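You operate a simulated robot arm through the tools that you are given. There is no shell and no other tool.

You are at the controls of a simulated robot arm. One attempt, no reset.

TASK
Drive both bolts of the drawbar-end shock to 80 NM, top bolt first.
Fine: grey driver back in its dock.
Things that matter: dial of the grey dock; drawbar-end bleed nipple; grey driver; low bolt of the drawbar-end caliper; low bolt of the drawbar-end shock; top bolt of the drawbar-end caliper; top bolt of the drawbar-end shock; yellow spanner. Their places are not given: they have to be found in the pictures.

It is judged by the outcome, as a careful person would: the job done as asked, and still so three seconds after it is handed in. It fails if anything else is knocked over, pushed out of place, dropped, spilled or broken.

THE ROBOT
A 7-joint arm with a two-finger parallel gripper, fixed in place. Base frame: the origin is on the floor under the middle of its stand, x ahead of it, y to its left, z up. Readings come in m, degrees, newtons and seconds.
It reaches about 0.966 m from its shoulder. Its first joint turns from -166.0 to 166.0 degrees. Payload 3.43 kg.
The TCP is the grasp point between the finger pads, 0.03 m short of the fingertips. In the tool frame z runs along the fingers and y along their closing line. The gripper opens to 0.094 m. The fingers are 0.028 m wide and 0.01 m thick; the gripper's body (0.05 by 0.096 m) begins 0.055 m behind the TCP.
Orientation is that of the tool frame in the base frame, as a unit quaternion [w, x, y, z]. With the fingers straight down and closing along the base's y, the tool's x points along the base's -x, its y along +y and its z along -z.

THE INTERFACE
- The arm moves only by the tool nudge_tool. Its argument "plan" is a list of rows, each a list of 7 numbers: the turn, a rotation vector about the tool's x, y, z in degrees, then the shift along the tool's x, y, z in m, then the gripper command, from -1 (shut) to 1 (fully open), values between in proportion. In form: [[rx, ry, rz, tx, ty, tz, jaw], ...]. A call has 1 to 20 rows; each row is the pose to reach, as a shift and turn from the pose commanded when the call began, along the tool's axes at that moment. Rows are played at 5 a second. More than 0.05 m and 8.6 degrees between two rows, or a gripper value outside its range, and nothing of the call is played. Where a pose cannot be reached the arm comes as near as it can. A force on the tool above 50 N (or 10 N above the force at the start of the call, whichever is more), or a blocked arm, ends the call early, and 0.2 s more pass. Each finger travels about 0.045 m/s and halts on what it meets, pressing with about 35 N; the grip force reading is that of the motor and also rises with nothing between the fingers. The clock runs only during rows and for 0.2 s after the last one: add rows that repeat a pose to give the fingers time. The reply holds the time, the measured pose of the TCP, the force on the tool along the base axes, the opening and the grip force, in the units named above and with some noise, with the torque about the TCP (base axes, N m) and any sound that the robot's microphone picked up.
- Cameras (640 x 400 px; columns grow to the right, rows downward): "scene" is fixed at [0.3993, -0.498, 1.3339]; the picture's right is [0.84, -0.54, 0.00], its down [-0.33, -0.51, -0.80] and it looks along [0.43, 0.67, -0.61] (base axes); focal length 260 px, centre (320, 200). "wrist" rides on the gripper at [0.076, 0.014, -0.103] in the tool frame; the picture's right is [-0.18, 0.98, 0.00], its down [-0.75, -0.14, -0.64] and it looks along [-0.63, -0.12, 0.77] (tool axes); focal length 243 px, centre (320, 200).
- snapshot(camera): a new picture of that camera. The clock stands still meanwhile.
- raise_lower(by): slides the trunk up (or, below 0, down) by that many m; the arm rides with it, the base frame stays. It gives what a move gives, with no picture.
- probe_pixels(camera, pixels): for up to 12 pixels [column, row] of the newest picture of that camera ("zoom" is the newest enlarged one), the place [x, y, z] in the base frame of the surface seen there, good to about 0.002 m. The clock stands still meanwhile.
- zoom(camera, box): a new picture of the part [left, top, right, bottom] of that camera's present view, enlarged. The clock stands still meanwhile.
- sign_off(): hands the job in; it is judged then, once.

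Leave the gripper open and the arm clear of the work at the hand-in unless told otherwise.

The tools are called after ">>>" by a JSON object that holds its "name" and its "arguments". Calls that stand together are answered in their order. nudge_tool: Moves the arm, as the interface text tells. Its arguments: {"type":"object","properties":{"plan":{"type":"array"}},"required":["plan"]} The other tools are called the same way: raise_lower (by) moves the trunk up or down; snapshot (camera) takes a picture; probe_pixels (camera, pixels) gives the place of the surface under pixels of a picture; zoom (camera, box) takes an enlarged picture of a part of a camera's view; sign_off () hands the job in.

At the start:

```text
clock: 0.0
position: [0.67, 0.1889, 1.1601]
ee_rot: [0.0, 0.0, 1.0, 0.0]
wrist_force: [0.0, -0.3, -0.6]
torque: [0.04, 0.03, -0.02]
finger_gap: 0.0938
grip_force: 0.0
trunk travel left (down, up): [-0.225, 0.265]
```

scene: 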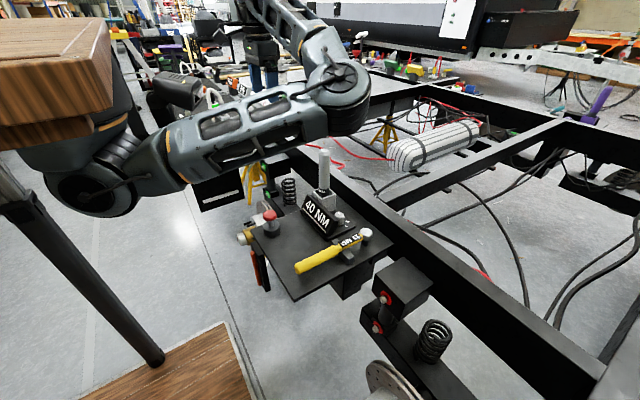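
wrist: 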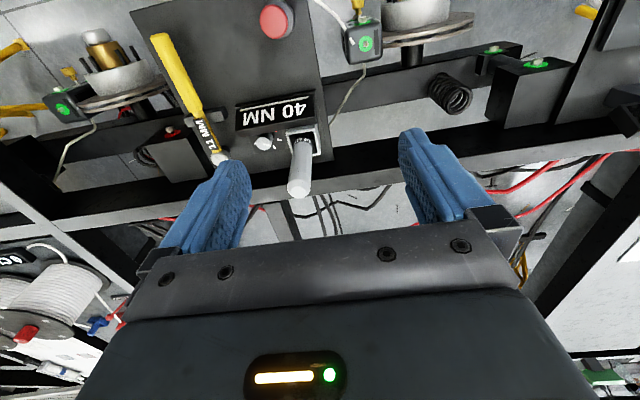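

I start by looking closer. In the scene view there is a tool plate with a grey driver standing in a dock reading "40 NM" and a yellow spanner. I'll enlarge the plate and the frame around it.

>>> {"name": "zoom", "arguments": {"camera": "scene", "box": [220, 130, 420, 255]}}

>>> {"name": "zoom", "arguments": {"camera": "scene", "box": [330, 240, 530, 365]}}

>>> {"name": "zoom", "arguments": {"camera": "wrist", "box": [0, 0, 640, 220]}}

```text
3.20 times, centred on (320, 192) of scene
```

zoom: 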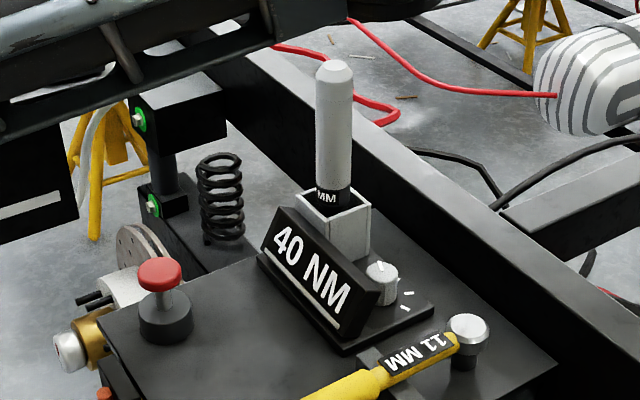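

```text
3.20 times, centred on (430, 302) of scene
```

zoom: 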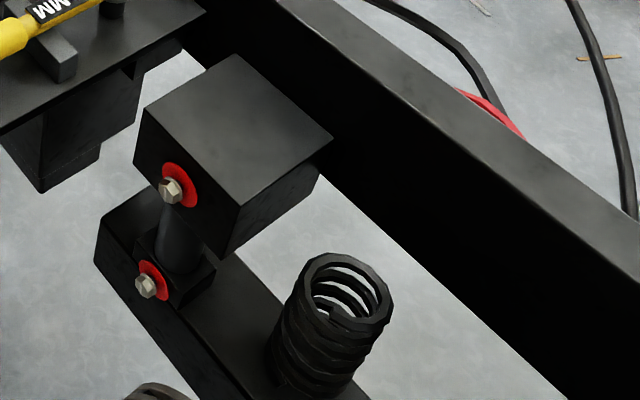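

```text
1.00 times, centred on (320, 110) of wrist (not enlarged: the box is as wide or as high as the picture)
```

zoom: 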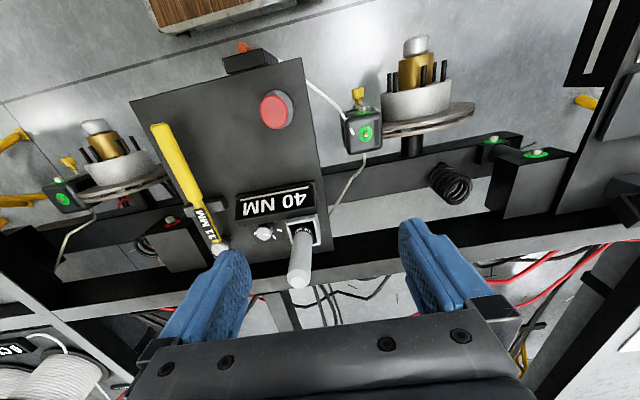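

Two shocks are in view: one with red washers at the right (‑y side) and one with green washers at the left (+y side). I need to see which end carries the drawbar, so I enlarge the rest of the views.

>>> {"name": "zoom", "arguments": {"camera": "scene", "box": [360, 60, 640, 235]}}

>>> {"name": "zoom", "arguments": {"camera": "scene", "box": [100, 40, 340, 190]}}

>>> {"name": "zoom", "arguments": {"camera": "wrist", "box": [0, 150, 240, 300]}}

>>> {"name": "zoom", "arguments": {"camera": "wrist", "box": [400, 0, 640, 150]}}

>>> {"name": "zoom", "arguments": {"camera": "wrist", "box": [0, 80, 240, 230]}}

```text
2.29 times, centred on (500, 148) of scene
```

zoom: 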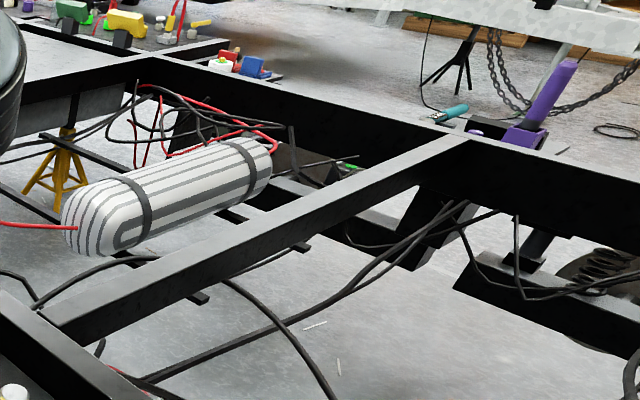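

```text
2.67 times, centred on (220, 115) of scene
```

zoom: 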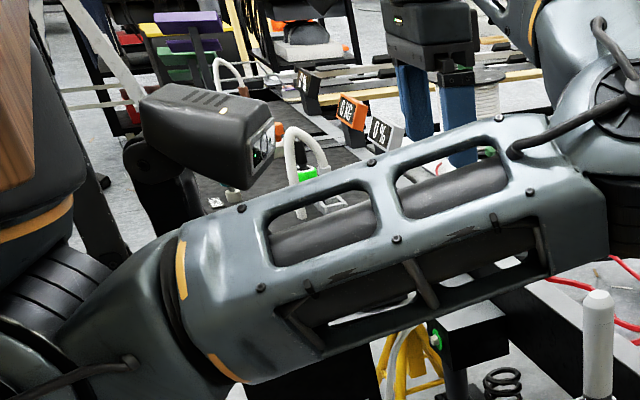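

```text
2.67 times, centred on (120, 225) of wrist
```

zoom: 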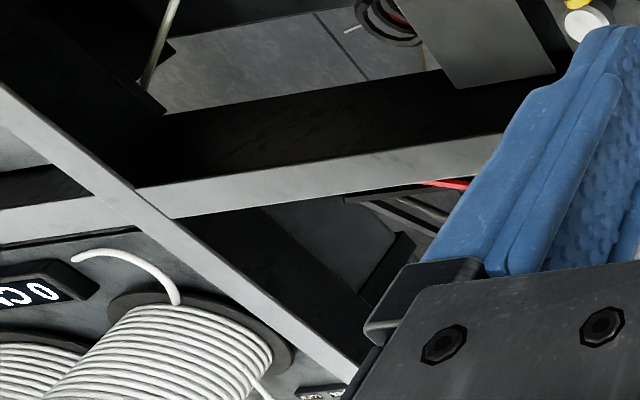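

```text
2.67 times, centred on (520, 75) of wrist
```

zoom: 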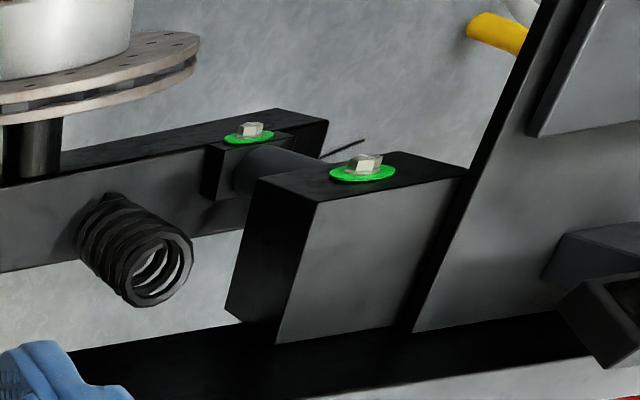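

```text
2.67 times, centred on (120, 155) of wrist
```

zoom: 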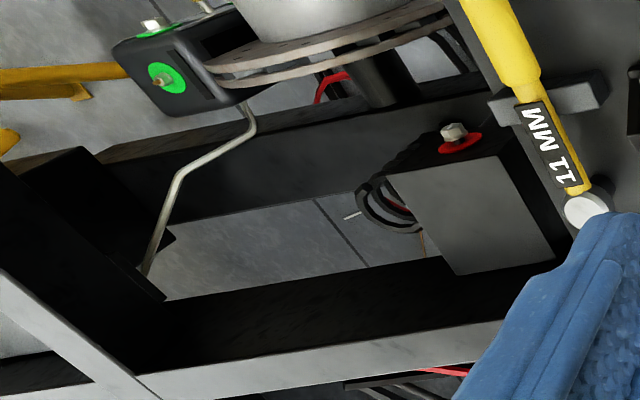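

The shock with red washers sits at -y and one with green washers at +y. Before deciding which is the drawbar end I measure key points in both views.

>>> {"name": "snapshot", "arguments": {"camera": "scene"}}

>>> {"name": "probe_pixels", "arguments": {"camera": "scene", "pixels": [[385, 298], [376, 328], [324, 155], [324, 190], [340, 216], [365, 234], [300, 268], [270, 216], [520, 330], [400, 95], [560, 125], [600, 105]]}}

>>> {"name": "snapshot", "arguments": {"camera": "wrist"}}

>>> {"name": "probe_pixels", "arguments": {"camera": "wrist", "pixels": [[170, 130], [62, 108], [366, 43], [494, 48], [536, 64], [300, 140], [264, 145], [299, 188], [220, 157], [60, 220], [600, 40], [415, 45]]}}

```text
taken
```

scene: 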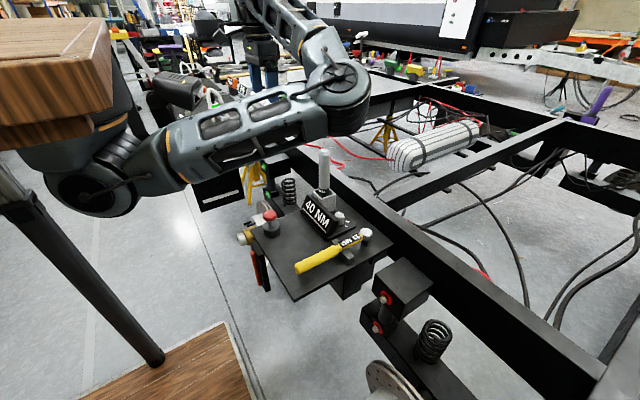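

```text
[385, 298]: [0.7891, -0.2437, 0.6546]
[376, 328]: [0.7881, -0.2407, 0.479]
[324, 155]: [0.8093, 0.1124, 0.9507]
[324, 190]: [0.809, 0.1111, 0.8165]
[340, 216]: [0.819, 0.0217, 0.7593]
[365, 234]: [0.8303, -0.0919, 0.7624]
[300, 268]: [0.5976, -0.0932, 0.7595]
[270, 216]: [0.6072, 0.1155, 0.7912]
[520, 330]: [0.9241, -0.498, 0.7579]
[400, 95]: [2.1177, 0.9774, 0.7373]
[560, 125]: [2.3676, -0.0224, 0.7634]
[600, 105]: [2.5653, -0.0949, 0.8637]
```

```text
taken
```

wrist: 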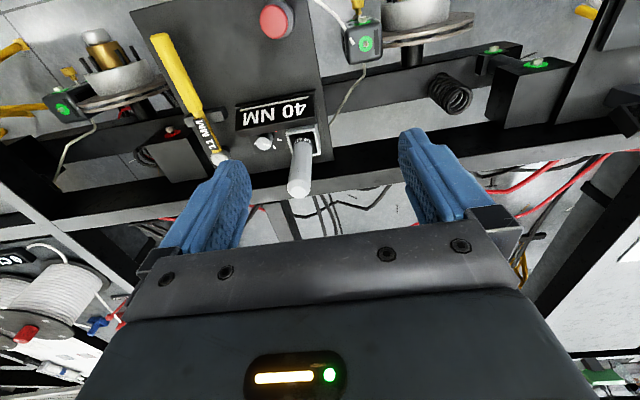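

```text
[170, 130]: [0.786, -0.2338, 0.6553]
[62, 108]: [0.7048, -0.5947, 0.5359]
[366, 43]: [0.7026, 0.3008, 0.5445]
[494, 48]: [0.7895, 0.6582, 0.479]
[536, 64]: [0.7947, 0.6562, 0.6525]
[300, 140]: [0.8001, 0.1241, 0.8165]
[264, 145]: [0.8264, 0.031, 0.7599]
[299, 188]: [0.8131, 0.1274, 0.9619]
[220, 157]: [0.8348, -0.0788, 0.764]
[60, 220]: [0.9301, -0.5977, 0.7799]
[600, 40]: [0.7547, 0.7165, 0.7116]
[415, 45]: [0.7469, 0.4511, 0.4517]
```

Both shocks sit at the same x≈0.79 with bolts at z≈0.655 and 0.479: one at y≈-0.24 (red washers), one at y≈+0.657 (green washers). To find the drawbar I tilt the wrist camera up to look across the frame, staying high above the work (driver top is z≈0.96, TCP stays at 1.16).

>>> {"name": "nudge_tool", "arguments": {"plan": [[0, -7, 0, 0, 0, 0, 1], [0, -14, 0, 0, 0, 0, 1], [0, -21, 0, 0, 0, 0, 1], [0, -28, 0, 0, 0, 0, 1], [0, -35, 0, 0, 0, 0, 1], [0, -35, 0, 0, 0, 0, 1]]}}

>>> {"name": "snapshot", "arguments": {"camera": "wrist"}}

>>> {"name": "snapshot", "arguments": {"camera": "scene"}}

```text
clock: 1.4
position: [0.6705, 0.1869, 1.1587]
ee_rot: [0.302, 0.003, 0.953, 0.001]
wrist_force: [34.9, -7.7, 25.0]
torque: [0.55, 4.92, 0.69]
finger_gap: 0.0939
grip_force: 0.0
trunk travel left (down, up): [-0.225, 0.265]
```

```text
taken
```

wrist: 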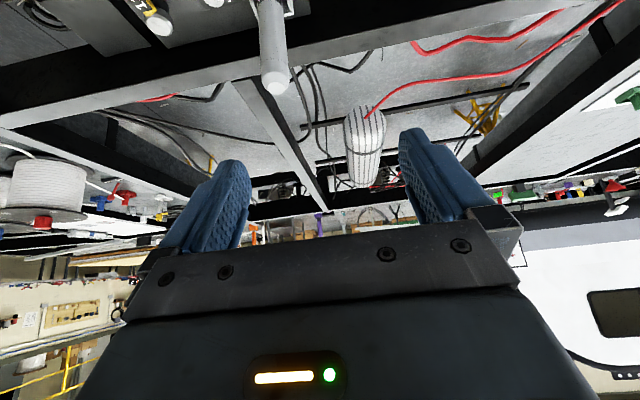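

```text
taken
```

scene: 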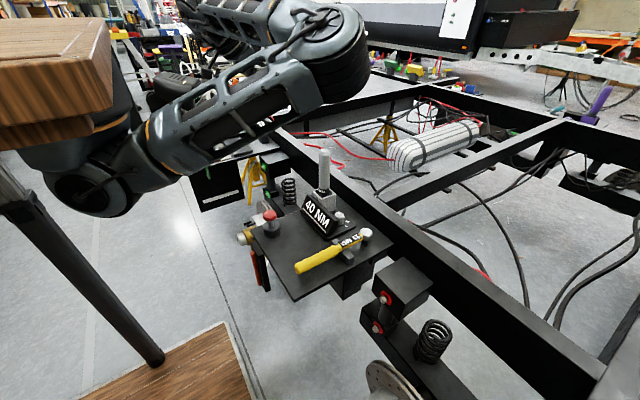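

The force reads 35 N along x although nothing should be near the tool; I hold still one moment to see if it persists.

>>> {"name": "nudge_tool", "arguments": {"plan": [[0, 0, 0, 0, 0, 0, 1]]}}

>>> {"name": "zoom", "arguments": {"camera": "scene", "box": [140, 0, 400, 162]}}

```text
clock: 1.9
position: [0.6719, 0.187, 1.1615]
ee_rot: [0.302, 0.002, 0.953, 0.001]
wrist_force: [3.0, -4.0, 13.3]
torque: [0.24, 2.01, 0.51]
finger_gap: 0.0942
grip_force: 0.1
trunk travel left (down, up): [-0.225, 0.265]
stopped in row 1: the force on the tool passed its limit at 55 N (the readings are from after the stop); the commanded pose is now the measured one
```

```text
2.46 times, centred on (270, 81) of scene
```

zoom: 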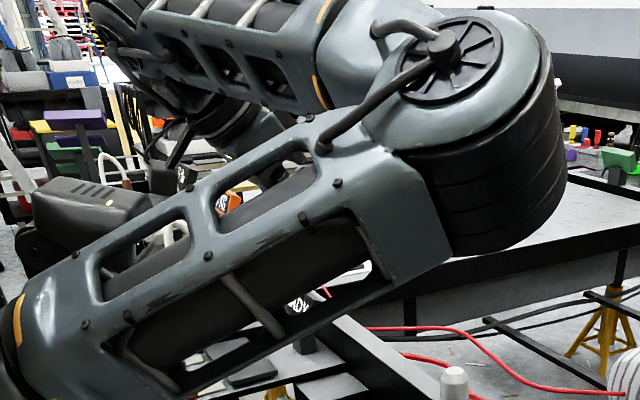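

The hand is probably brushing the folded forearm. I tilt back by 12 degrees to relieve it.

>>> {"name": "nudge_tool", "arguments": {"plan": [[0, 4, 0, 0, 0, 0, 1], [0, 8, 0, 0, 0, 0, 1], [0, 12, 0, 0, 0, 0, 1], [0, 12, 0, 0, 0, 0, 1]]}}

>>> {"name": "zoom", "arguments": {"camera": "wrist", "box": [0, 100, 220, 238]}}

>>> {"name": "zoom", "arguments": {"camera": "wrist", "box": [420, 0, 640, 138]}}

```text
clock: 2.9
position: [0.6704, 0.1876, 1.1601]
ee_rot: [0.2, 0.002, 0.98, 0.0]
wrist_force: [0.0, -0.4, 0.7]
torque: [-0.01, 0.02, 0.01]
finger_gap: 0.0942
grip_force: 0.0
trunk travel left (down, up): [-0.225, 0.265]
```

```text
2.90 times, centred on (110, 169) of wrist
```

zoom: 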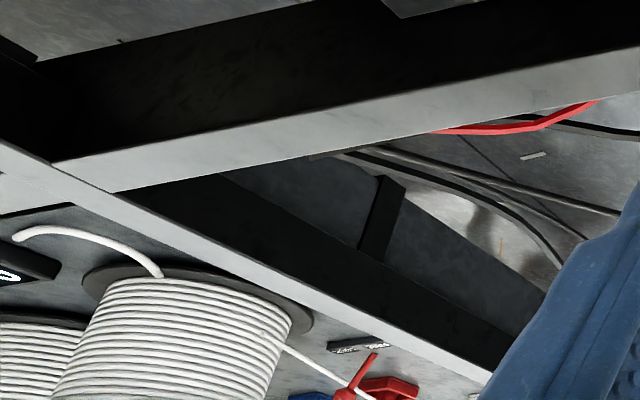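

```text
2.90 times, centred on (530, 69) of wrist
```

zoom: 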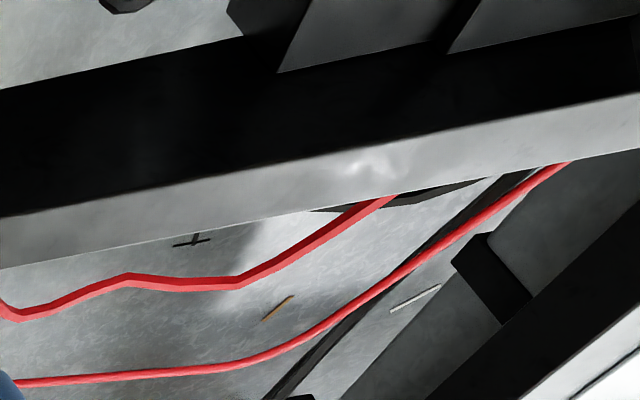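

Force is back to zero. Now I turn the hand about the vertical to look toward -y, staying at this height.

>>> {"name": "nudge_tool", "arguments": {"plan": [[3.1, 0, 7.3, 0, 0, 0, 1], [6.2, 0, 14.6, 0, 0, 0, 1], [9.3, 0, 21.9, 0, 0, 0, 1], [12.4, 0, 29.2, 0, 0, 0, 1], [15.5, 0, 36.5, 0, 0, 0, 1], [18.6, 0, 43.8, 0, 0, 0, 1], [21.7, 0, 51.1, 0, 0, 0, 1], [21.7, 0, 51.1, 0, 0, 0, 1]]}}

>>> {"name": "snapshot", "arguments": {"camera": "wrist"}}

>>> {"name": "snapshot", "arguments": {"camera": "scene"}}

```text
clock: 4.7
position: [0.6734, 0.1855, 1.1511]
ee_rot: [0.154, 0.461, 0.87, -0.09]
wrist_force: [0.1, 0.4, -0.2]
torque: [0.01, -0.04, 0.03]
finger_gap: 0.0938
grip_force: 0.1
trunk travel left (down, up): [-0.225, 0.265]
```

```text
taken
```

wrist: 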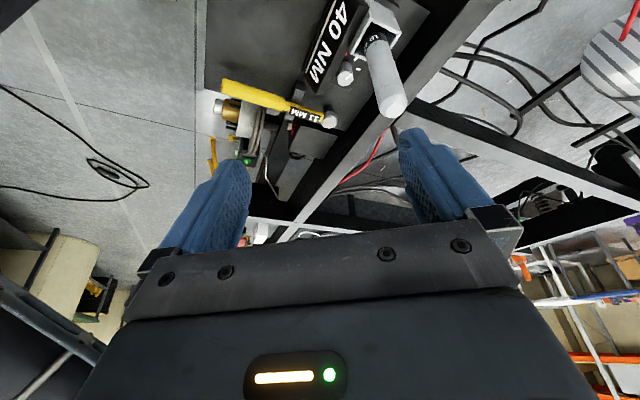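

```text
taken
```

scene: 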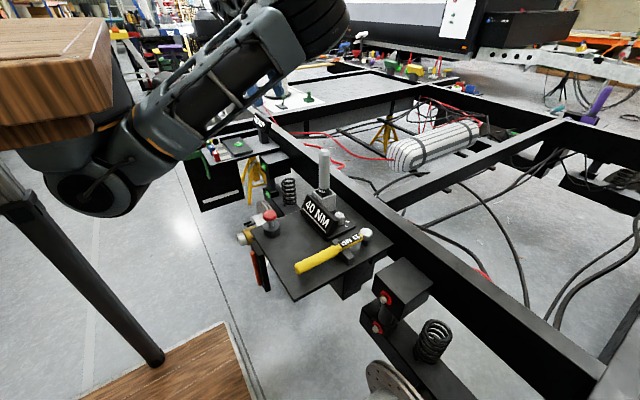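

The scene now shows more of the +y end near (235,145). I enlarge both ends.

>>> {"name": "zoom", "arguments": {"camera": "scene", "box": [180, 50, 440, 212]}}

>>> {"name": "zoom", "arguments": {"camera": "wrist", "box": [230, 100, 430, 250]}}

>>> {"name": "zoom", "arguments": {"camera": "wrist", "box": [440, 100, 640, 250]}}

>>> {"name": "zoom", "arguments": {"camera": "scene", "box": [440, 140, 640, 400]}}

```text
2.46 times, centred on (310, 131) of scene
```

zoom: 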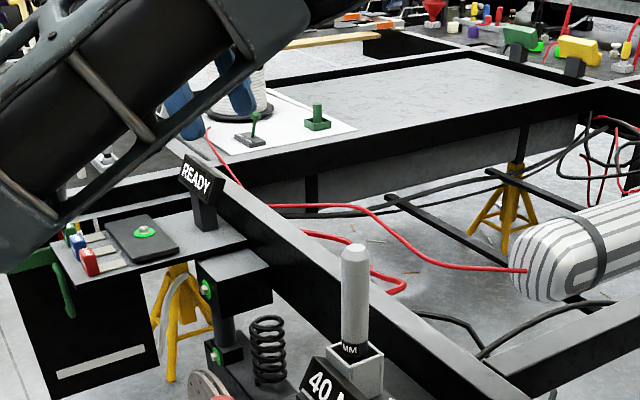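

```text
2.67 times, centred on (330, 175) of wrist
```

zoom: 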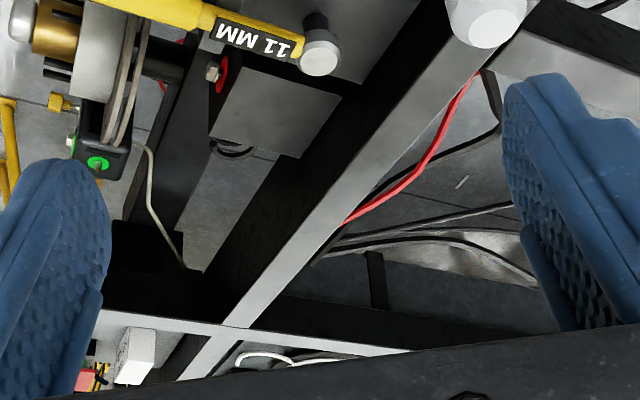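

```text
2.67 times, centred on (540, 175) of wrist
```

zoom: 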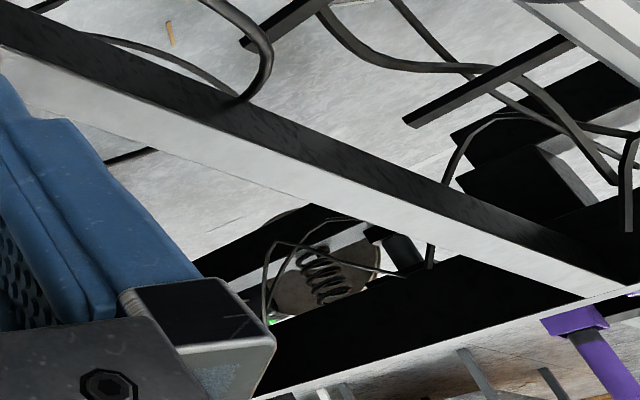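

```text
1.54 times, centred on (540, 270) of scene
```

zoom: 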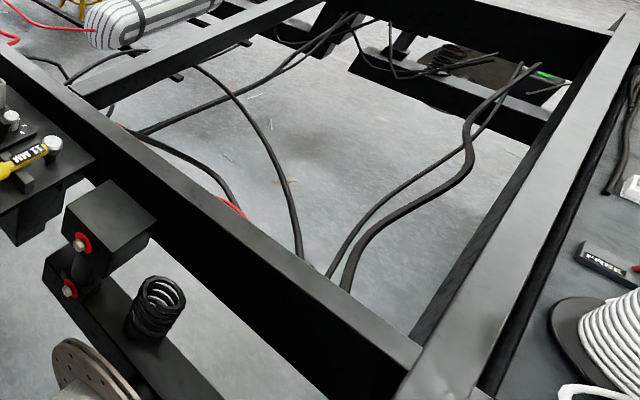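

I see a READY panel at +y and a reel on a deck at -y, but no drawbar yet. I move the hand 0.3 m to -y and 0.1 m up, well clear of everything, to look past the -y end.

>>> {"name": "nudge_tool", "arguments": {"plan": [[0, 0, 0, -0.034, -0.021, -0.0005, 1], [0, 0, 0, -0.067, -0.042, -0.001, 1], [0, 0, 0, -0.1, -0.063, -0.0015, 1], [0, 0, 0, -0.134, -0.085, -0.002, 1], [0, 0, 0, -0.167, -0.106, -0.0025, 1], [0, 0, 0, -0.2, -0.127, -0.003, 1], [0, 0, 0, -0.234, -0.148, -0.0035, 1], [0, 0, 0, -0.267, -0.169, -0.0043, 1], [0, 0, 0, -0.267, -0.169, -0.0043, 1]]}}

>>> {"name": "snapshot", "arguments": {"camera": "wrist"}}

>>> {"name": "snapshot", "arguments": {"camera": "scene"}}

```text
clock: 6.6
position: [0.6807, -0.0547, 1.2637]
ee_rot: [0.179, 0.391, 0.899, -0.078]
wrist_force: [-0.5, 0.5, 0.1]
torque: [-0.03, 0.0, -0.02]
finger_gap: 0.0937
grip_force: 0.0
trunk travel left (down, up): [-0.225, 0.265]
stopped in row 9: the arm was blocked; the commanded pose is now the measured one
```

```text
taken
```

wrist: 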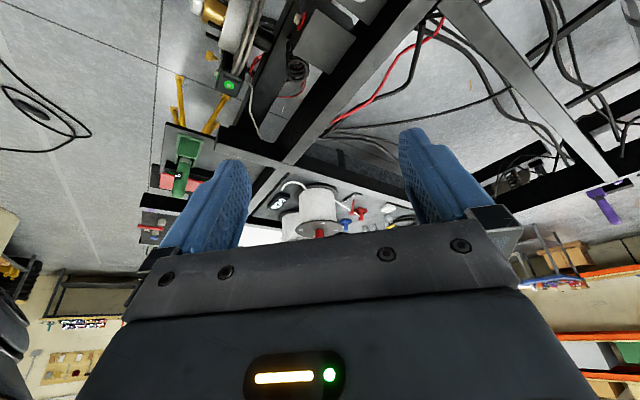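

```text
taken
```

scene: 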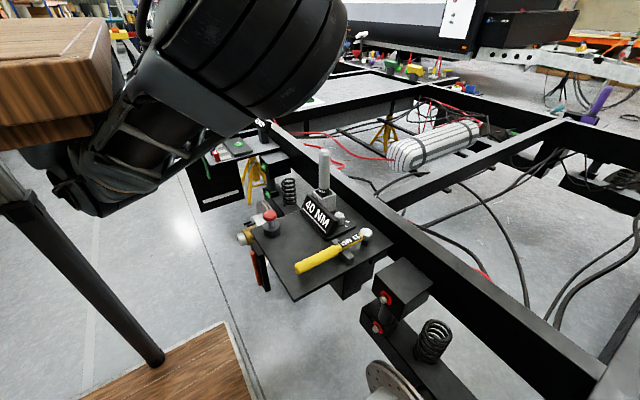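

The arm stopped a little short (blocked by its own limits), with no force. I enlarge the wrist view toward -y.

>>> {"name": "zoom", "arguments": {"camera": "wrist", "box": [220, 120, 440, 260]}}

>>> {"name": "zoom", "arguments": {"camera": "wrist", "box": [420, 80, 640, 220]}}

>>> {"name": "zoom", "arguments": {"camera": "wrist", "box": [80, 40, 300, 260]}}

```text
2.86 times, centred on (330, 190) of wrist
```

zoom: 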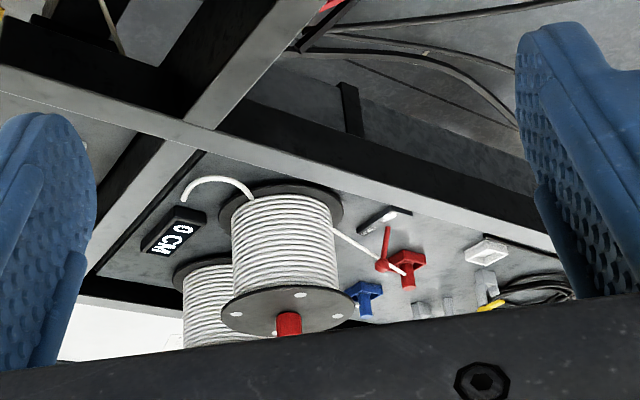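

```text
2.86 times, centred on (530, 150) of wrist
```

zoom: 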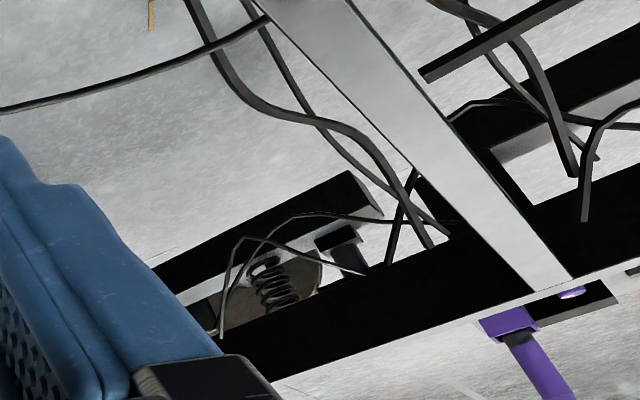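

```text
1.82 times, centred on (190, 150) of wrist
```

zoom: 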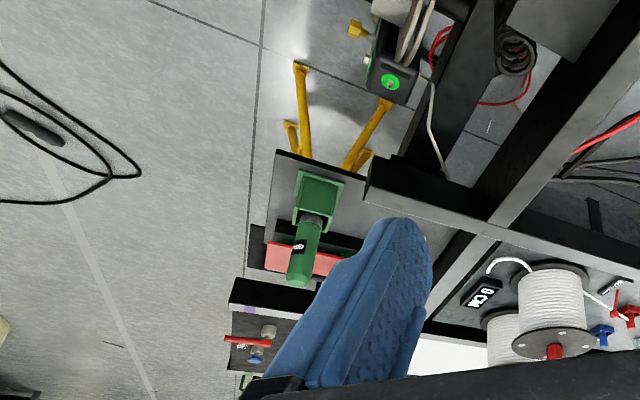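

The -y side shows a reel deck and a green tool station, still no drawbar visible. Now I swing back toward +y and turn the hand about the vertical by 96° to look that way.

>>> {"name": "nudge_tool", "arguments": {"plan": [[-3.06, 0, -7.38, 0.0185, 0.01705, -0.0032, 1], [-6.12, 0, -14.76, 0.037, 0.0341, -0.0064, 1], [-9.18, 0, -22.14, 0.0555, 0.0512, -0.0096, 1], [-12.24, 0, -29.52, 0.074, 0.0682, -0.0128, 1], [-15.3, 0, -36.9, 0.0925, 0.0853, -0.016, 1], [-18.36, 0, -44.28, 0.111, 0.1023, -0.0192, 1], [-21.42, 0, -51.66, 0.1295, 0.1194, -0.0224, 1], [-24.48, 0, -59.04, 0.148, 0.1364, -0.0256, 1], [-27.54, 0, -66.42, 0.1665, 0.1535, -0.0288, 1], [-30.6, 0, -73.8, 0.185, 0.1705, -0.032, 1], [-33.66, 0, -81.18, 0.2035, 0.1876, -0.0352, 1], [-36.72, 0, -88.56, 0.222, 0.2046, -0.0384, 1], [-36.72, 0, -88.56, 0.222, 0.2046, -0.0384, 1]]}}

>>> {"name": "snapshot", "arguments": {"camera": "wrist"}}

>>> {"name": "snapshot", "arguments": {"camera": "scene"}}

```text
clock: 9.4
position: [0.6805, 0.2461, 1.2125]
ee_rot: [0.177, -0.406, 0.893, 0.08]
wrist_force: [0.1, 0.0, -0.9]
torque: [0.02, 0.0, -0.01]
finger_gap: 0.0939
grip_force: 0.1
trunk travel left (down, up): [-0.225, 0.265]
```

```text
taken
```

wrist: 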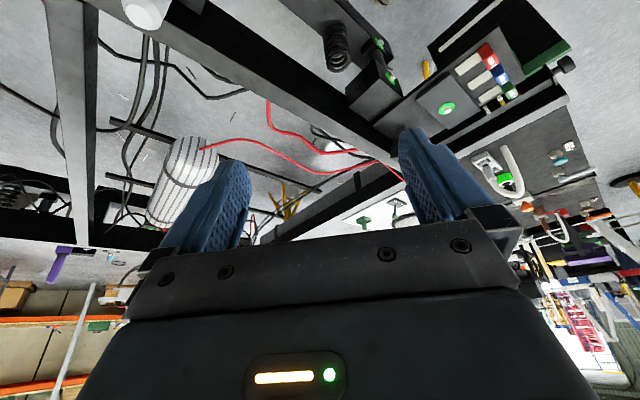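

```text
taken
```

scene: 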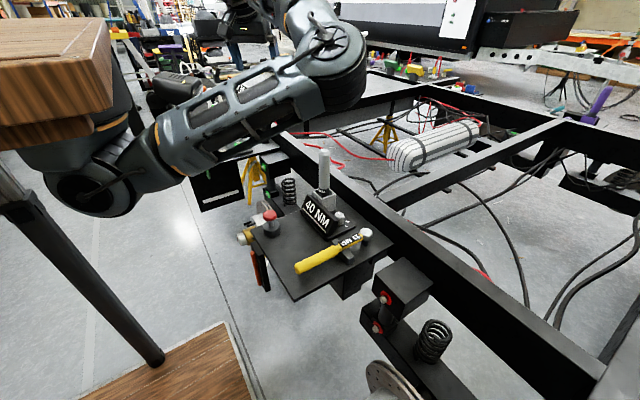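

>>> {"name": "zoom", "arguments": {"camera": "wrist", "box": [420, 20, 640, 240]}}

>>> {"name": "zoom", "arguments": {"camera": "wrist", "box": [220, 120, 440, 250]}}

>>> {"name": "zoom", "arguments": {"camera": "wrist", "box": [480, 150, 640, 400]}}

```text
1.82 times, centred on (530, 130) of wrist
```

zoom: 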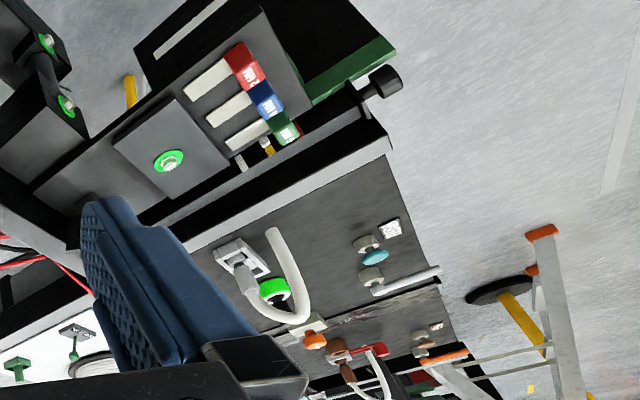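

```text
2.91 times, centred on (330, 185) of wrist
```

zoom: 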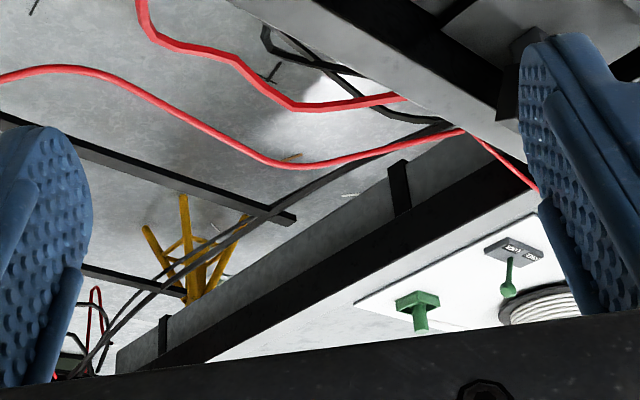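

```text
1.60 times, centred on (560, 275) of wrist
```

zoom: 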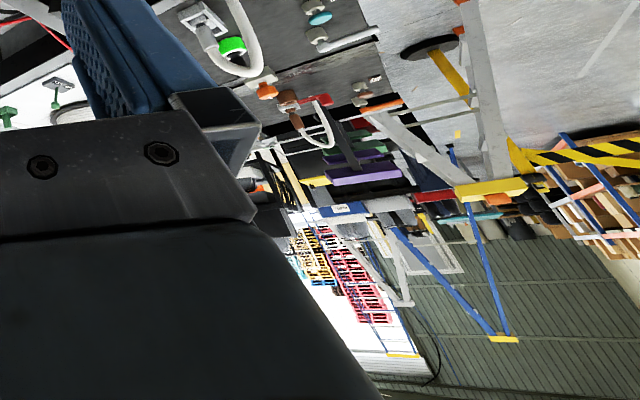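

I probe the beams at this +y end to see their directions and where the rail ends.

>>> {"name": "snapshot", "arguments": {"camera": "wrist"}}

>>> {"name": "probe_pixels", "arguments": {"camera": "wrist", "pixels": [[385, 186], [340, 208], [290, 232], [300, 90], [380, 150], [545, 95], [560, 78], [530, 180], [590, 165], [360, 215], [447, 108], [500, 165]]}}

>>> {"name": "probe_pixels", "arguments": {"camera": "scene", "pixels": [[425, 90], [395, 80], [370, 72], [500, 92], [470, 50], [440, 95], [610, 125], [625, 140], [520, 55], [590, 70], [215, 180], [255, 160]]}}

```text
taken
```

wrist: 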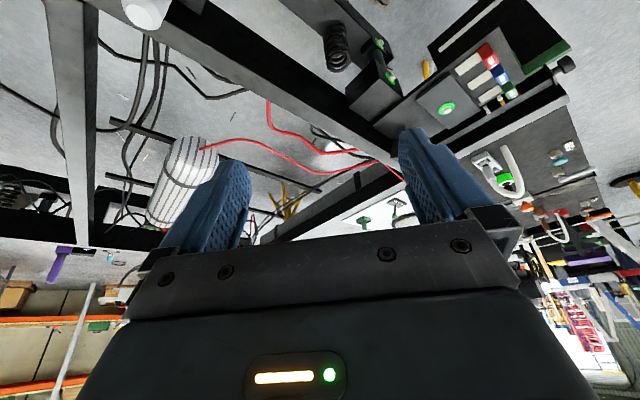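

```text
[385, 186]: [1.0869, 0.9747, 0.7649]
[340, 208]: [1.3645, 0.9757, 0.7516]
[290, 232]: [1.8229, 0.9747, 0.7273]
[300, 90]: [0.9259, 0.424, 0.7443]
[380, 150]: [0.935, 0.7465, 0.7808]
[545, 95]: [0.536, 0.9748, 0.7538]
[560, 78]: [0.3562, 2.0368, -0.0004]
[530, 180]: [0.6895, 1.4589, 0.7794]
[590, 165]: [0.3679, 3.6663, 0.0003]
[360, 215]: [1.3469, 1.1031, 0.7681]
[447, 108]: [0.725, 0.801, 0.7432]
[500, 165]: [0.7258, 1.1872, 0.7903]
```

```text
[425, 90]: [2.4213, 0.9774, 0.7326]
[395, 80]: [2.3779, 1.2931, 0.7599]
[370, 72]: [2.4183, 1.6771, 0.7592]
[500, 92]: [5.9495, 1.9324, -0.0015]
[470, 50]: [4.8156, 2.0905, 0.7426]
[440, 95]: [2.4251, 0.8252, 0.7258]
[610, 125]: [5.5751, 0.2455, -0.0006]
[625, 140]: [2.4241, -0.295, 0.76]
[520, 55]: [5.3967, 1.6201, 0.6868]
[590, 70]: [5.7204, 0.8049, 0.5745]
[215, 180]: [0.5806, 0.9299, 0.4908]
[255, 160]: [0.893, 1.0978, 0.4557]
```

The near rail is at x≈0.92, far rail x≈2.42, a cross member at y≈0.975. I tilt the camera up a further 20° to look to the far +y end.

>>> {"name": "nudge_tool", "arguments": {"plan": [[0, -7, 0, 0, 0, 0, 1], [0, -14, 0, 0, 0, 0, 1], [0, -20, 0, 0, 0, 0, 1], [0, -20, 0, 0, 0, 0, 1]]}}

>>> {"name": "snapshot", "arguments": {"camera": "wrist"}}

```text
clock: 10.4
position: [0.6807, 0.246, 1.2131]
ee_rot: [0.33, -0.385, 0.849, 0.149]
wrist_force: [-0.4, 0.1, -0.6]
torque: [0.01, -0.02, -0.02]
finger_gap: 0.0939
grip_force: 0.0
trunk travel left (down, up): [-0.225, 0.265]
```

```text
taken
```

wrist: 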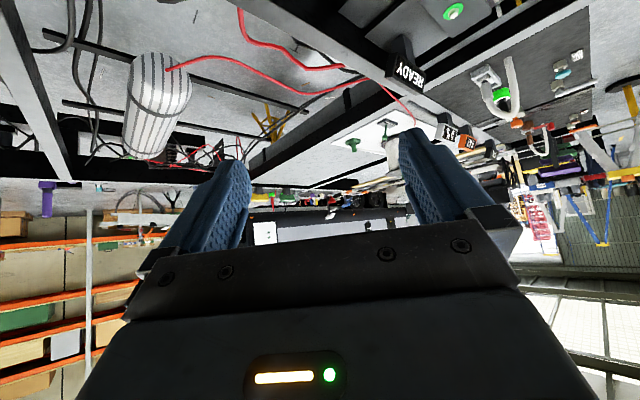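

>>> {"name": "zoom", "arguments": {"camera": "wrist", "box": [240, 100, 520, 275]}}

>>> {"name": "zoom", "arguments": {"camera": "wrist", "box": [400, 40, 640, 240]}}

>>> {"name": "zoom", "arguments": {"camera": "wrist", "box": [0, 100, 250, 260]}}

```text
2.29 times, centred on (380, 188) of wrist
```

zoom: 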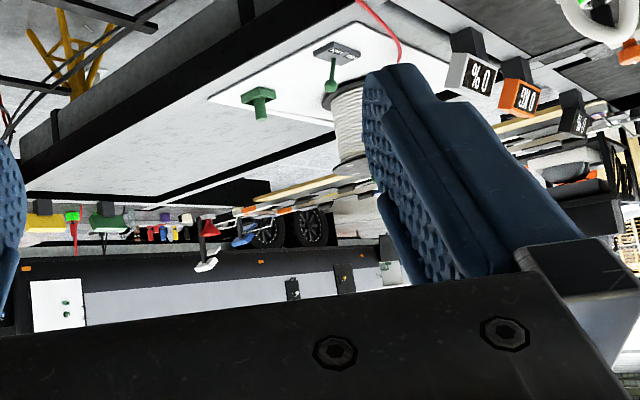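

```text
2.00 times, centred on (520, 140) of wrist
```

zoom: 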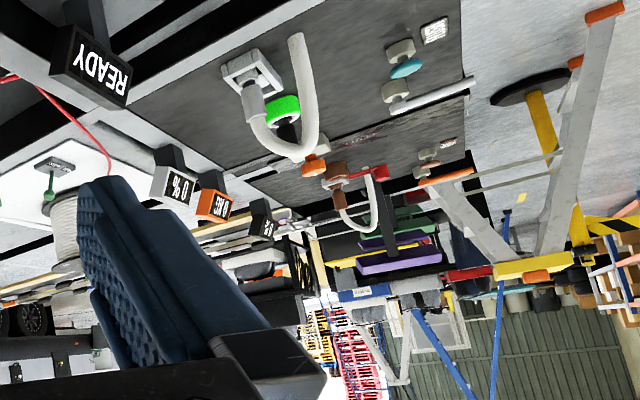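

```text
2.50 times, centred on (125, 180) of wrist
```

zoom: 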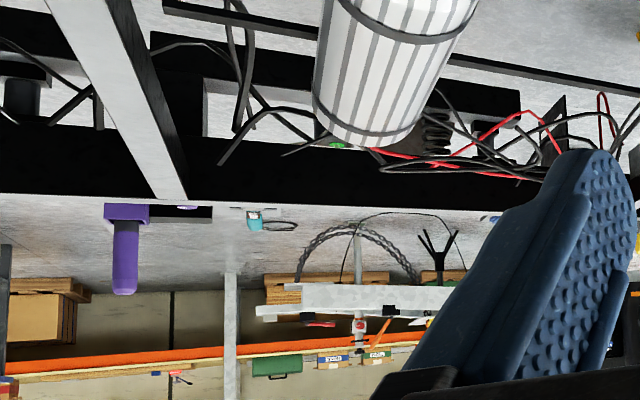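

At +y I only see decks and another parked vehicle far off. I tilt back down, then turn to -y again to look further out that way.

>>> {"name": "nudge_tool", "arguments": {"plan": [[0, 7, 0, 0, 0, 0, 1], [0, 14, 0, 0, 0, 0, 1], [0, 20, 0, 0, 0, 0, 1], [0, 20, 0, 0, 0, 0, 1]]}}

```text
clock: 11.4
position: [0.6807, 0.2453, 1.2138]
ee_rot: [0.177, -0.405, 0.894, 0.078]
wrist_force: [-0.1, 0.2, 0.8]
torque: [-0.02, 0.02, 0.04]
finger_gap: 0.0942
grip_force: 0.0
trunk travel left (down, up): [-0.225, 0.265]
```

>>> {"name": "nudge_tool", "arguments": {"plan": [[3.04, 0, 7.41, 0.01067, -0.011, -0.007, 1], [6.08, 0, 14.82, 0.02134, -0.022, -0.014, 1], [9.12, 0, 22.23, 0.032, -0.033, -0.021, 1], [12.16, 0, 29.64, 0.0427, -0.044, -0.028, 1], [15.2, 0, 37.05, 0.0533, -0.055, -0.035, 1], [18.24, 0, 44.46, 0.064, -0.066, -0.042, 1], [21.28, 0, 51.87, 0.0747, -0.077, -0.049, 1], [24.32, 0, 59.28, 0.0854, -0.088, -0.056, 1], [27.36, 0, 66.69, 0.096, -0.099, -0.063, 1], [30.4, 0, 74.1, 0.1067, -0.11, -0.07, 1], [33.44, 0, 81.51, 0.1174, -0.121, -0.077, 1], [36.48, 0, 88.92, 0.128, -0.132, -0.084, 1], [36.48, 0, 88.92, 0.128, -0.132, -0.084, 1]]}}

>>> {"name": "snapshot", "arguments": {"camera": "wrist"}}

```text
clock: 14.2
position: [0.6853, 0.0429, 1.2325]
ee_rot: [0.158, 0.395, 0.903, -0.068]
wrist_force: [-0.1, 0.1, 0.0]
torque: [0.02, -0.02, 0.02]
finger_gap: 0.094
grip_force: 0.0
trunk travel left (down, up): [-0.225, 0.265]
```

```text
taken
```

wrist: 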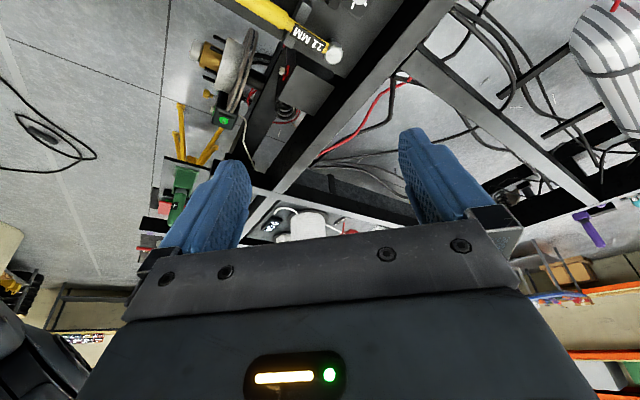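

Now a further tilt up to look out past the -y end.

>>> {"name": "nudge_tool", "arguments": {"plan": [[0, -7, 0, 0, 0, 0, 1], [0, -14, 0, 0, 0, 0, 1], [0, -20, 0, 0, 0, 0, 1], [0, -20, 0, 0, 0, 0, 1]]}}

>>> {"name": "snapshot", "arguments": {"camera": "wrist"}}

>>> {"name": "zoom", "arguments": {"camera": "wrist", "box": [220, 90, 440, 250]}}

>>> {"name": "zoom", "arguments": {"camera": "wrist", "box": [0, 80, 230, 260]}}

```text
clock: 15.2
position: [0.698, 0.0195, 1.2047]
ee_rot: [0.313, 0.38, 0.861, -0.13]
wrist_force: [-0.5, -0.9, -0.1]
torque: [0.01, 0.03, 0.0]
finger_gap: 0.0944
grip_force: 0.0
out of reach, approached as far as the arm can: row 2, 3, 4
trunk travel left (down, up): [-0.225, 0.265]
```

```text
taken
```

wrist: 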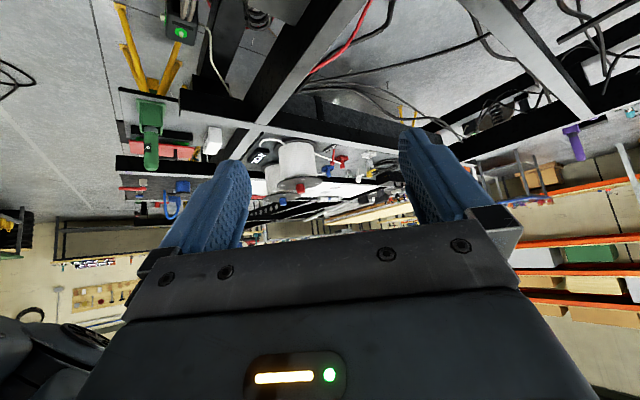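

```text
2.50 times, centred on (330, 170) of wrist
```

zoom: 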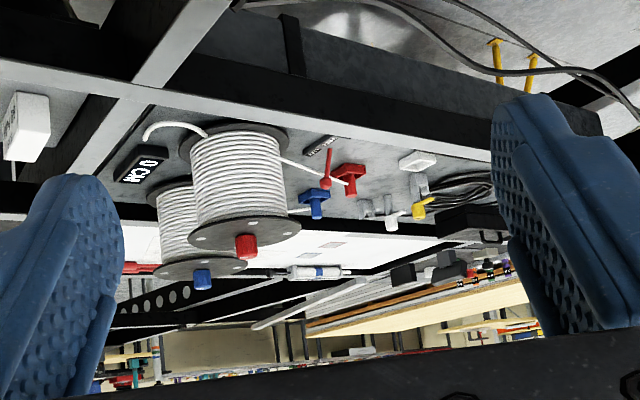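

```text
2.22 times, centred on (115, 170) of wrist
```

zoom: 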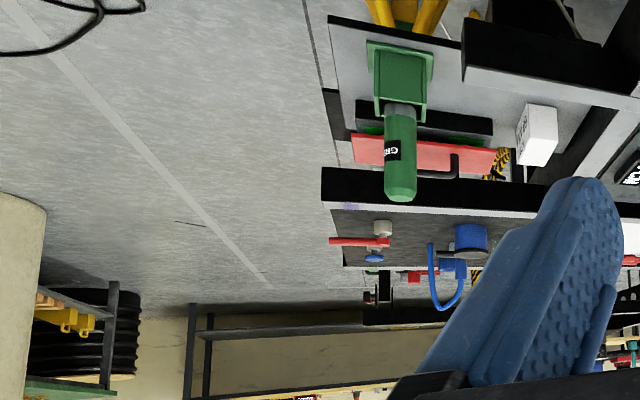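

At -y beyond the reel deck I notice a black beam with round lightening holes. I zoom in there and probe its course.

>>> {"name": "zoom", "arguments": {"camera": "wrist", "box": [240, 170, 400, 250]}}

>>> {"name": "probe_pixels", "arguments": {"camera": "zoom", "pixels": [[80, 120], [160, 100], [40, 150], [200, 60], [300, 130], [320, 90], [440, 110], [20, 60], [120, 50], [540, 80], [60, 190], [250, 100]]}}

```text
4.00 times, centred on (320, 210) of wrist
```

zoom: 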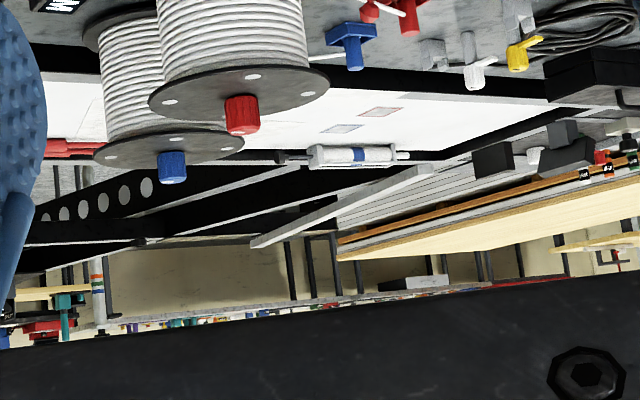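

```text
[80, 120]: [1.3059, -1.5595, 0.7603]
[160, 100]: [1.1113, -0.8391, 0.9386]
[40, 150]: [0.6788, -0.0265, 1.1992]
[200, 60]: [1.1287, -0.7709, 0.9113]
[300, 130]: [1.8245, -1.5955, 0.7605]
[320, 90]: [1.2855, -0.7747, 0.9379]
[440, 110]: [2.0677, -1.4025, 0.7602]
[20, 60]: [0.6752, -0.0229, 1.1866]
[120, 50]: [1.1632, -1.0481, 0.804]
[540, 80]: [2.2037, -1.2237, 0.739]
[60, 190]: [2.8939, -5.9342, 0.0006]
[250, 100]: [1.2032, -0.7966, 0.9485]
```

>>> {"name": "probe_pixels", "arguments": {"camera": "zoom", "pixels": [[105, 188], [135, 182], [75, 198], [220, 185], [200, 178], [160, 230], [100, 232], [40, 235], [260, 200], [300, 215], [350, 205], [250, 225]]}}

>>> {"name": "zoom", "arguments": {"camera": "wrist", "box": [235, 190, 335, 240]}}

```text
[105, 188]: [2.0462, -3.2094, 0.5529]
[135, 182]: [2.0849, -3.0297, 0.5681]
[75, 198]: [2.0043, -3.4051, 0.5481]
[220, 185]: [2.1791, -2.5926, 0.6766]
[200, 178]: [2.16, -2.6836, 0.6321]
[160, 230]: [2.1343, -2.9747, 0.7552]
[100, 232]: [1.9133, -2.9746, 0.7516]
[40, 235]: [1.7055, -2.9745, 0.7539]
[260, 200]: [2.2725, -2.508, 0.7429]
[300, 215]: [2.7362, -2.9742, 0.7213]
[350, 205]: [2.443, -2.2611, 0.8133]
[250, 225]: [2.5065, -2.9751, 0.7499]
```

```text
6.40 times, centred on (285, 215) of wrist
```

zoom: 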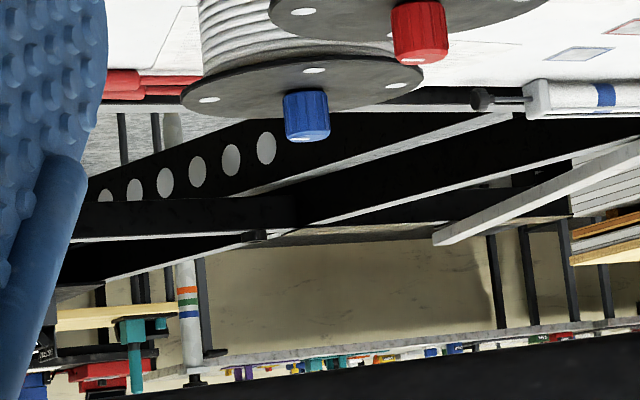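

The holed beam runs from (2.18,-2.59) to (2.00,-3.41): it converges toward the chassis centre line as y decreases — that looks like the A-frame of a drawbar at -y. To confirm I yaw 15° so that the tip is no longer behind the left finger.

>>> {"name": "nudge_tool", "arguments": {"plan": [[-4.8, 0, -5.8, 0, 0, 0, 1], [-9.6, 0, -11.6, 0, 0, 0, 1], [-9.6, 0, -11.6, 0, 0, 0, 1]]}}

>>> {"name": "snapshot", "arguments": {"camera": "wrist"}}

>>> {"name": "zoom", "arguments": {"camera": "wrist", "box": [60, 140, 260, 265]}}

```text
clock: 16.0
position: [0.6953, 0.024, 1.2143]
ee_rot: [0.345, 0.258, 0.896, -0.104]
wrist_force: [-0.5, -0.3, 0.0]
torque: [0.0, -0.02, -0.01]
finger_gap: 0.0938
grip_force: 0.0
trunk travel left (down, up): [-0.225, 0.265]
```

```text
taken
```

wrist: 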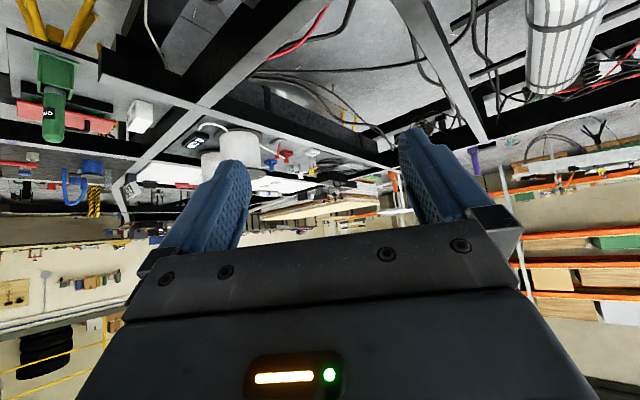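

```text
3.20 times, centred on (160, 202) of wrist
```

zoom: 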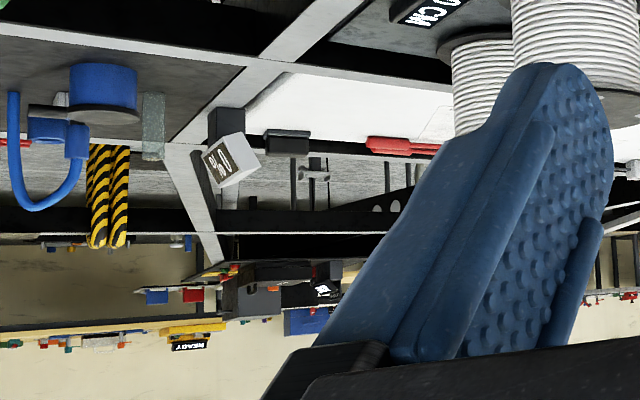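

A beam bends inward from the near rail at zoom (190,160)-(215,255). I probe along it.

>>> {"name": "probe_pixels", "arguments": {"camera": "zoom", "pixels": [[230, 95], [195, 130], [182, 170], [195, 205], [208, 240], [216, 258], [270, 225], [380, 205], [120, 210], [270, 270], [245, 245], [310, 290]]}}

```text
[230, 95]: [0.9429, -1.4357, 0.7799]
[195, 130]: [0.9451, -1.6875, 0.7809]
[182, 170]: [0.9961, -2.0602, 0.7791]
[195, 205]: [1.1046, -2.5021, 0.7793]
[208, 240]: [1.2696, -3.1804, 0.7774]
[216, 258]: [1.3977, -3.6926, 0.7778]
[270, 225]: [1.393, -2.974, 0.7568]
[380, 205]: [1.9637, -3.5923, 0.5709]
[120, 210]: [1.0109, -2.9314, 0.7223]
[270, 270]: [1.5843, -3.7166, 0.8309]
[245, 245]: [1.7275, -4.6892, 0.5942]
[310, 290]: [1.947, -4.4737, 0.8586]
```

Confirmed: the rails converge (x 0.945 → 1.40 from y=-1.7 → -3.7), so the drawbar is at the -y end. The drawbar-end shock is therefore the one at y≈-0.24 with the red washers; its bolts face -x at z≈0.655 (top) and z≈0.479 (low). Now I bring the hand back to straight down, above the dock area.

>>> {"name": "nudge_tool", "arguments": {"plan": [[-1.757, 5.84, -4.37, 0.0078, 0.0073, -0.0045, 1], [-3.51, 11.69, -8.74, 0.0157, 0.0146, -0.009, 1], [-5.27, 17.53, -13.11, 0.0235, 0.0219, -0.0135, 1], [-7.03, 23.37, -17.49, 0.0313, 0.0291, -0.018, 1], [-8.79, 29.21, -21.86, 0.0391, 0.0364, -0.0225, 1], [-10.54, 35.06, -26.23, 0.047, 0.0437, -0.027, 1], [-12.3, 40.9, -30.6, 0.0548, 0.051, -0.0315, 1], [-12.3, 40.9, -30.6, 0.0548, 0.051, -0.0315, 1]]}}

>>> {"name": "snapshot", "arguments": {"camera": "wrist"}}

>>> {"name": "snapshot", "arguments": {"camera": "scene"}}

```text
clock: 17.8
position: [0.67, 0.1031, 1.2011]
ee_rot: [0.0, 0.0, 1.0, -0.002]
wrist_force: [0.0, -0.4, 0.1]
torque: [0.01, -0.04, 0.01]
finger_gap: 0.094
grip_force: 0.2
trunk travel left (down, up): [-0.225, 0.265]
```

```text
taken
```

wrist: 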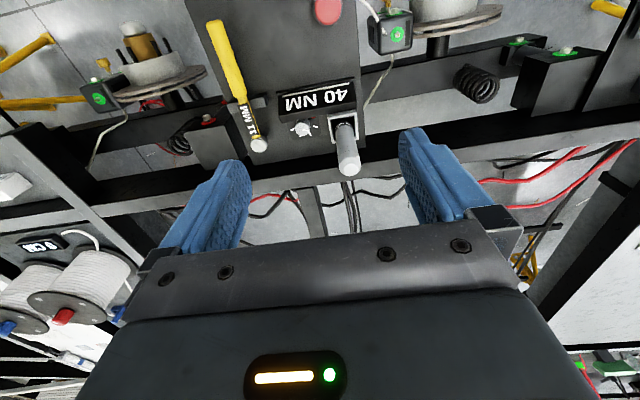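

```text
taken
```

scene: 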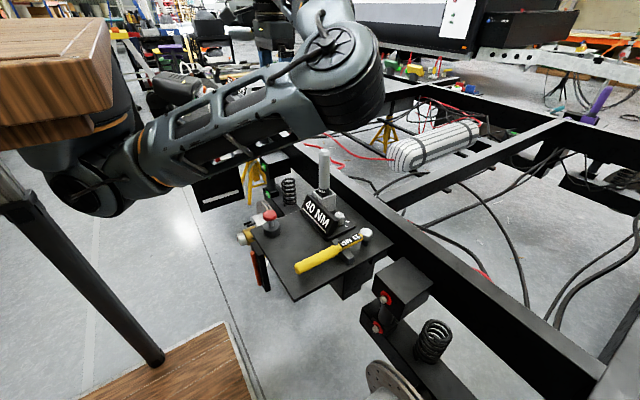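

Now I enlarge the dock, dial and driver from both cameras.

>>> {"name": "zoom", "arguments": {"camera": "wrist", "box": [220, 70, 380, 170]}}

>>> {"name": "zoom", "arguments": {"camera": "scene", "box": [290, 140, 380, 250]}}

>>> {"name": "probe_pixels", "arguments": {"camera": "zoom", "pixels": [[256, 60], [256, 100], [240, 160], [270, 160], [256, 190], [300, 210], [250, 230], [230, 210], [355, 275], [357, 290], [340, 275], [371, 275]]}}

```text
4.00 times, centred on (300, 120) of wrist
```

zoom: 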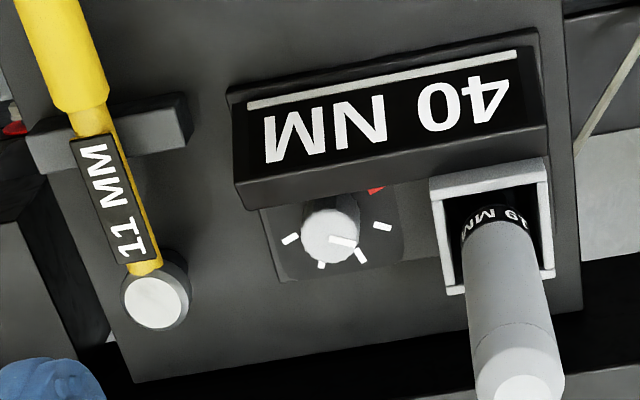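

```text
3.64 times, centred on (335, 195) of scene
```

zoom: 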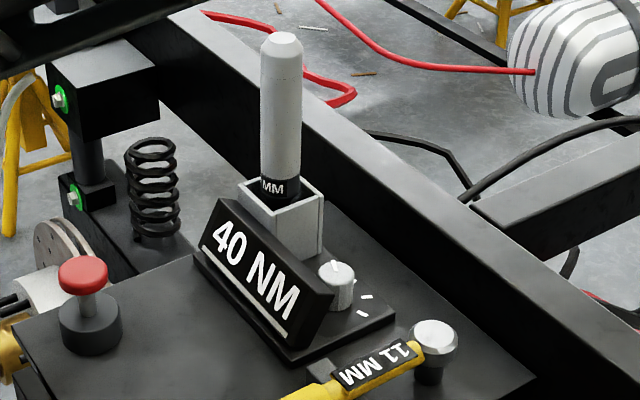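

```text
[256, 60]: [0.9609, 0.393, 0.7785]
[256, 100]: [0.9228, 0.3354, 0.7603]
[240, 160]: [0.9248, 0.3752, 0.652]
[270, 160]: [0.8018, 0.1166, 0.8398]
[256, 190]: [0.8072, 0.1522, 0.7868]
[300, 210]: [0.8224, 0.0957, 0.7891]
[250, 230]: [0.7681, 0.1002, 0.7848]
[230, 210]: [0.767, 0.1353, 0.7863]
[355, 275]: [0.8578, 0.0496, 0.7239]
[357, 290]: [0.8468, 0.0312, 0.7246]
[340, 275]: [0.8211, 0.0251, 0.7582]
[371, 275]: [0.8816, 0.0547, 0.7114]
```

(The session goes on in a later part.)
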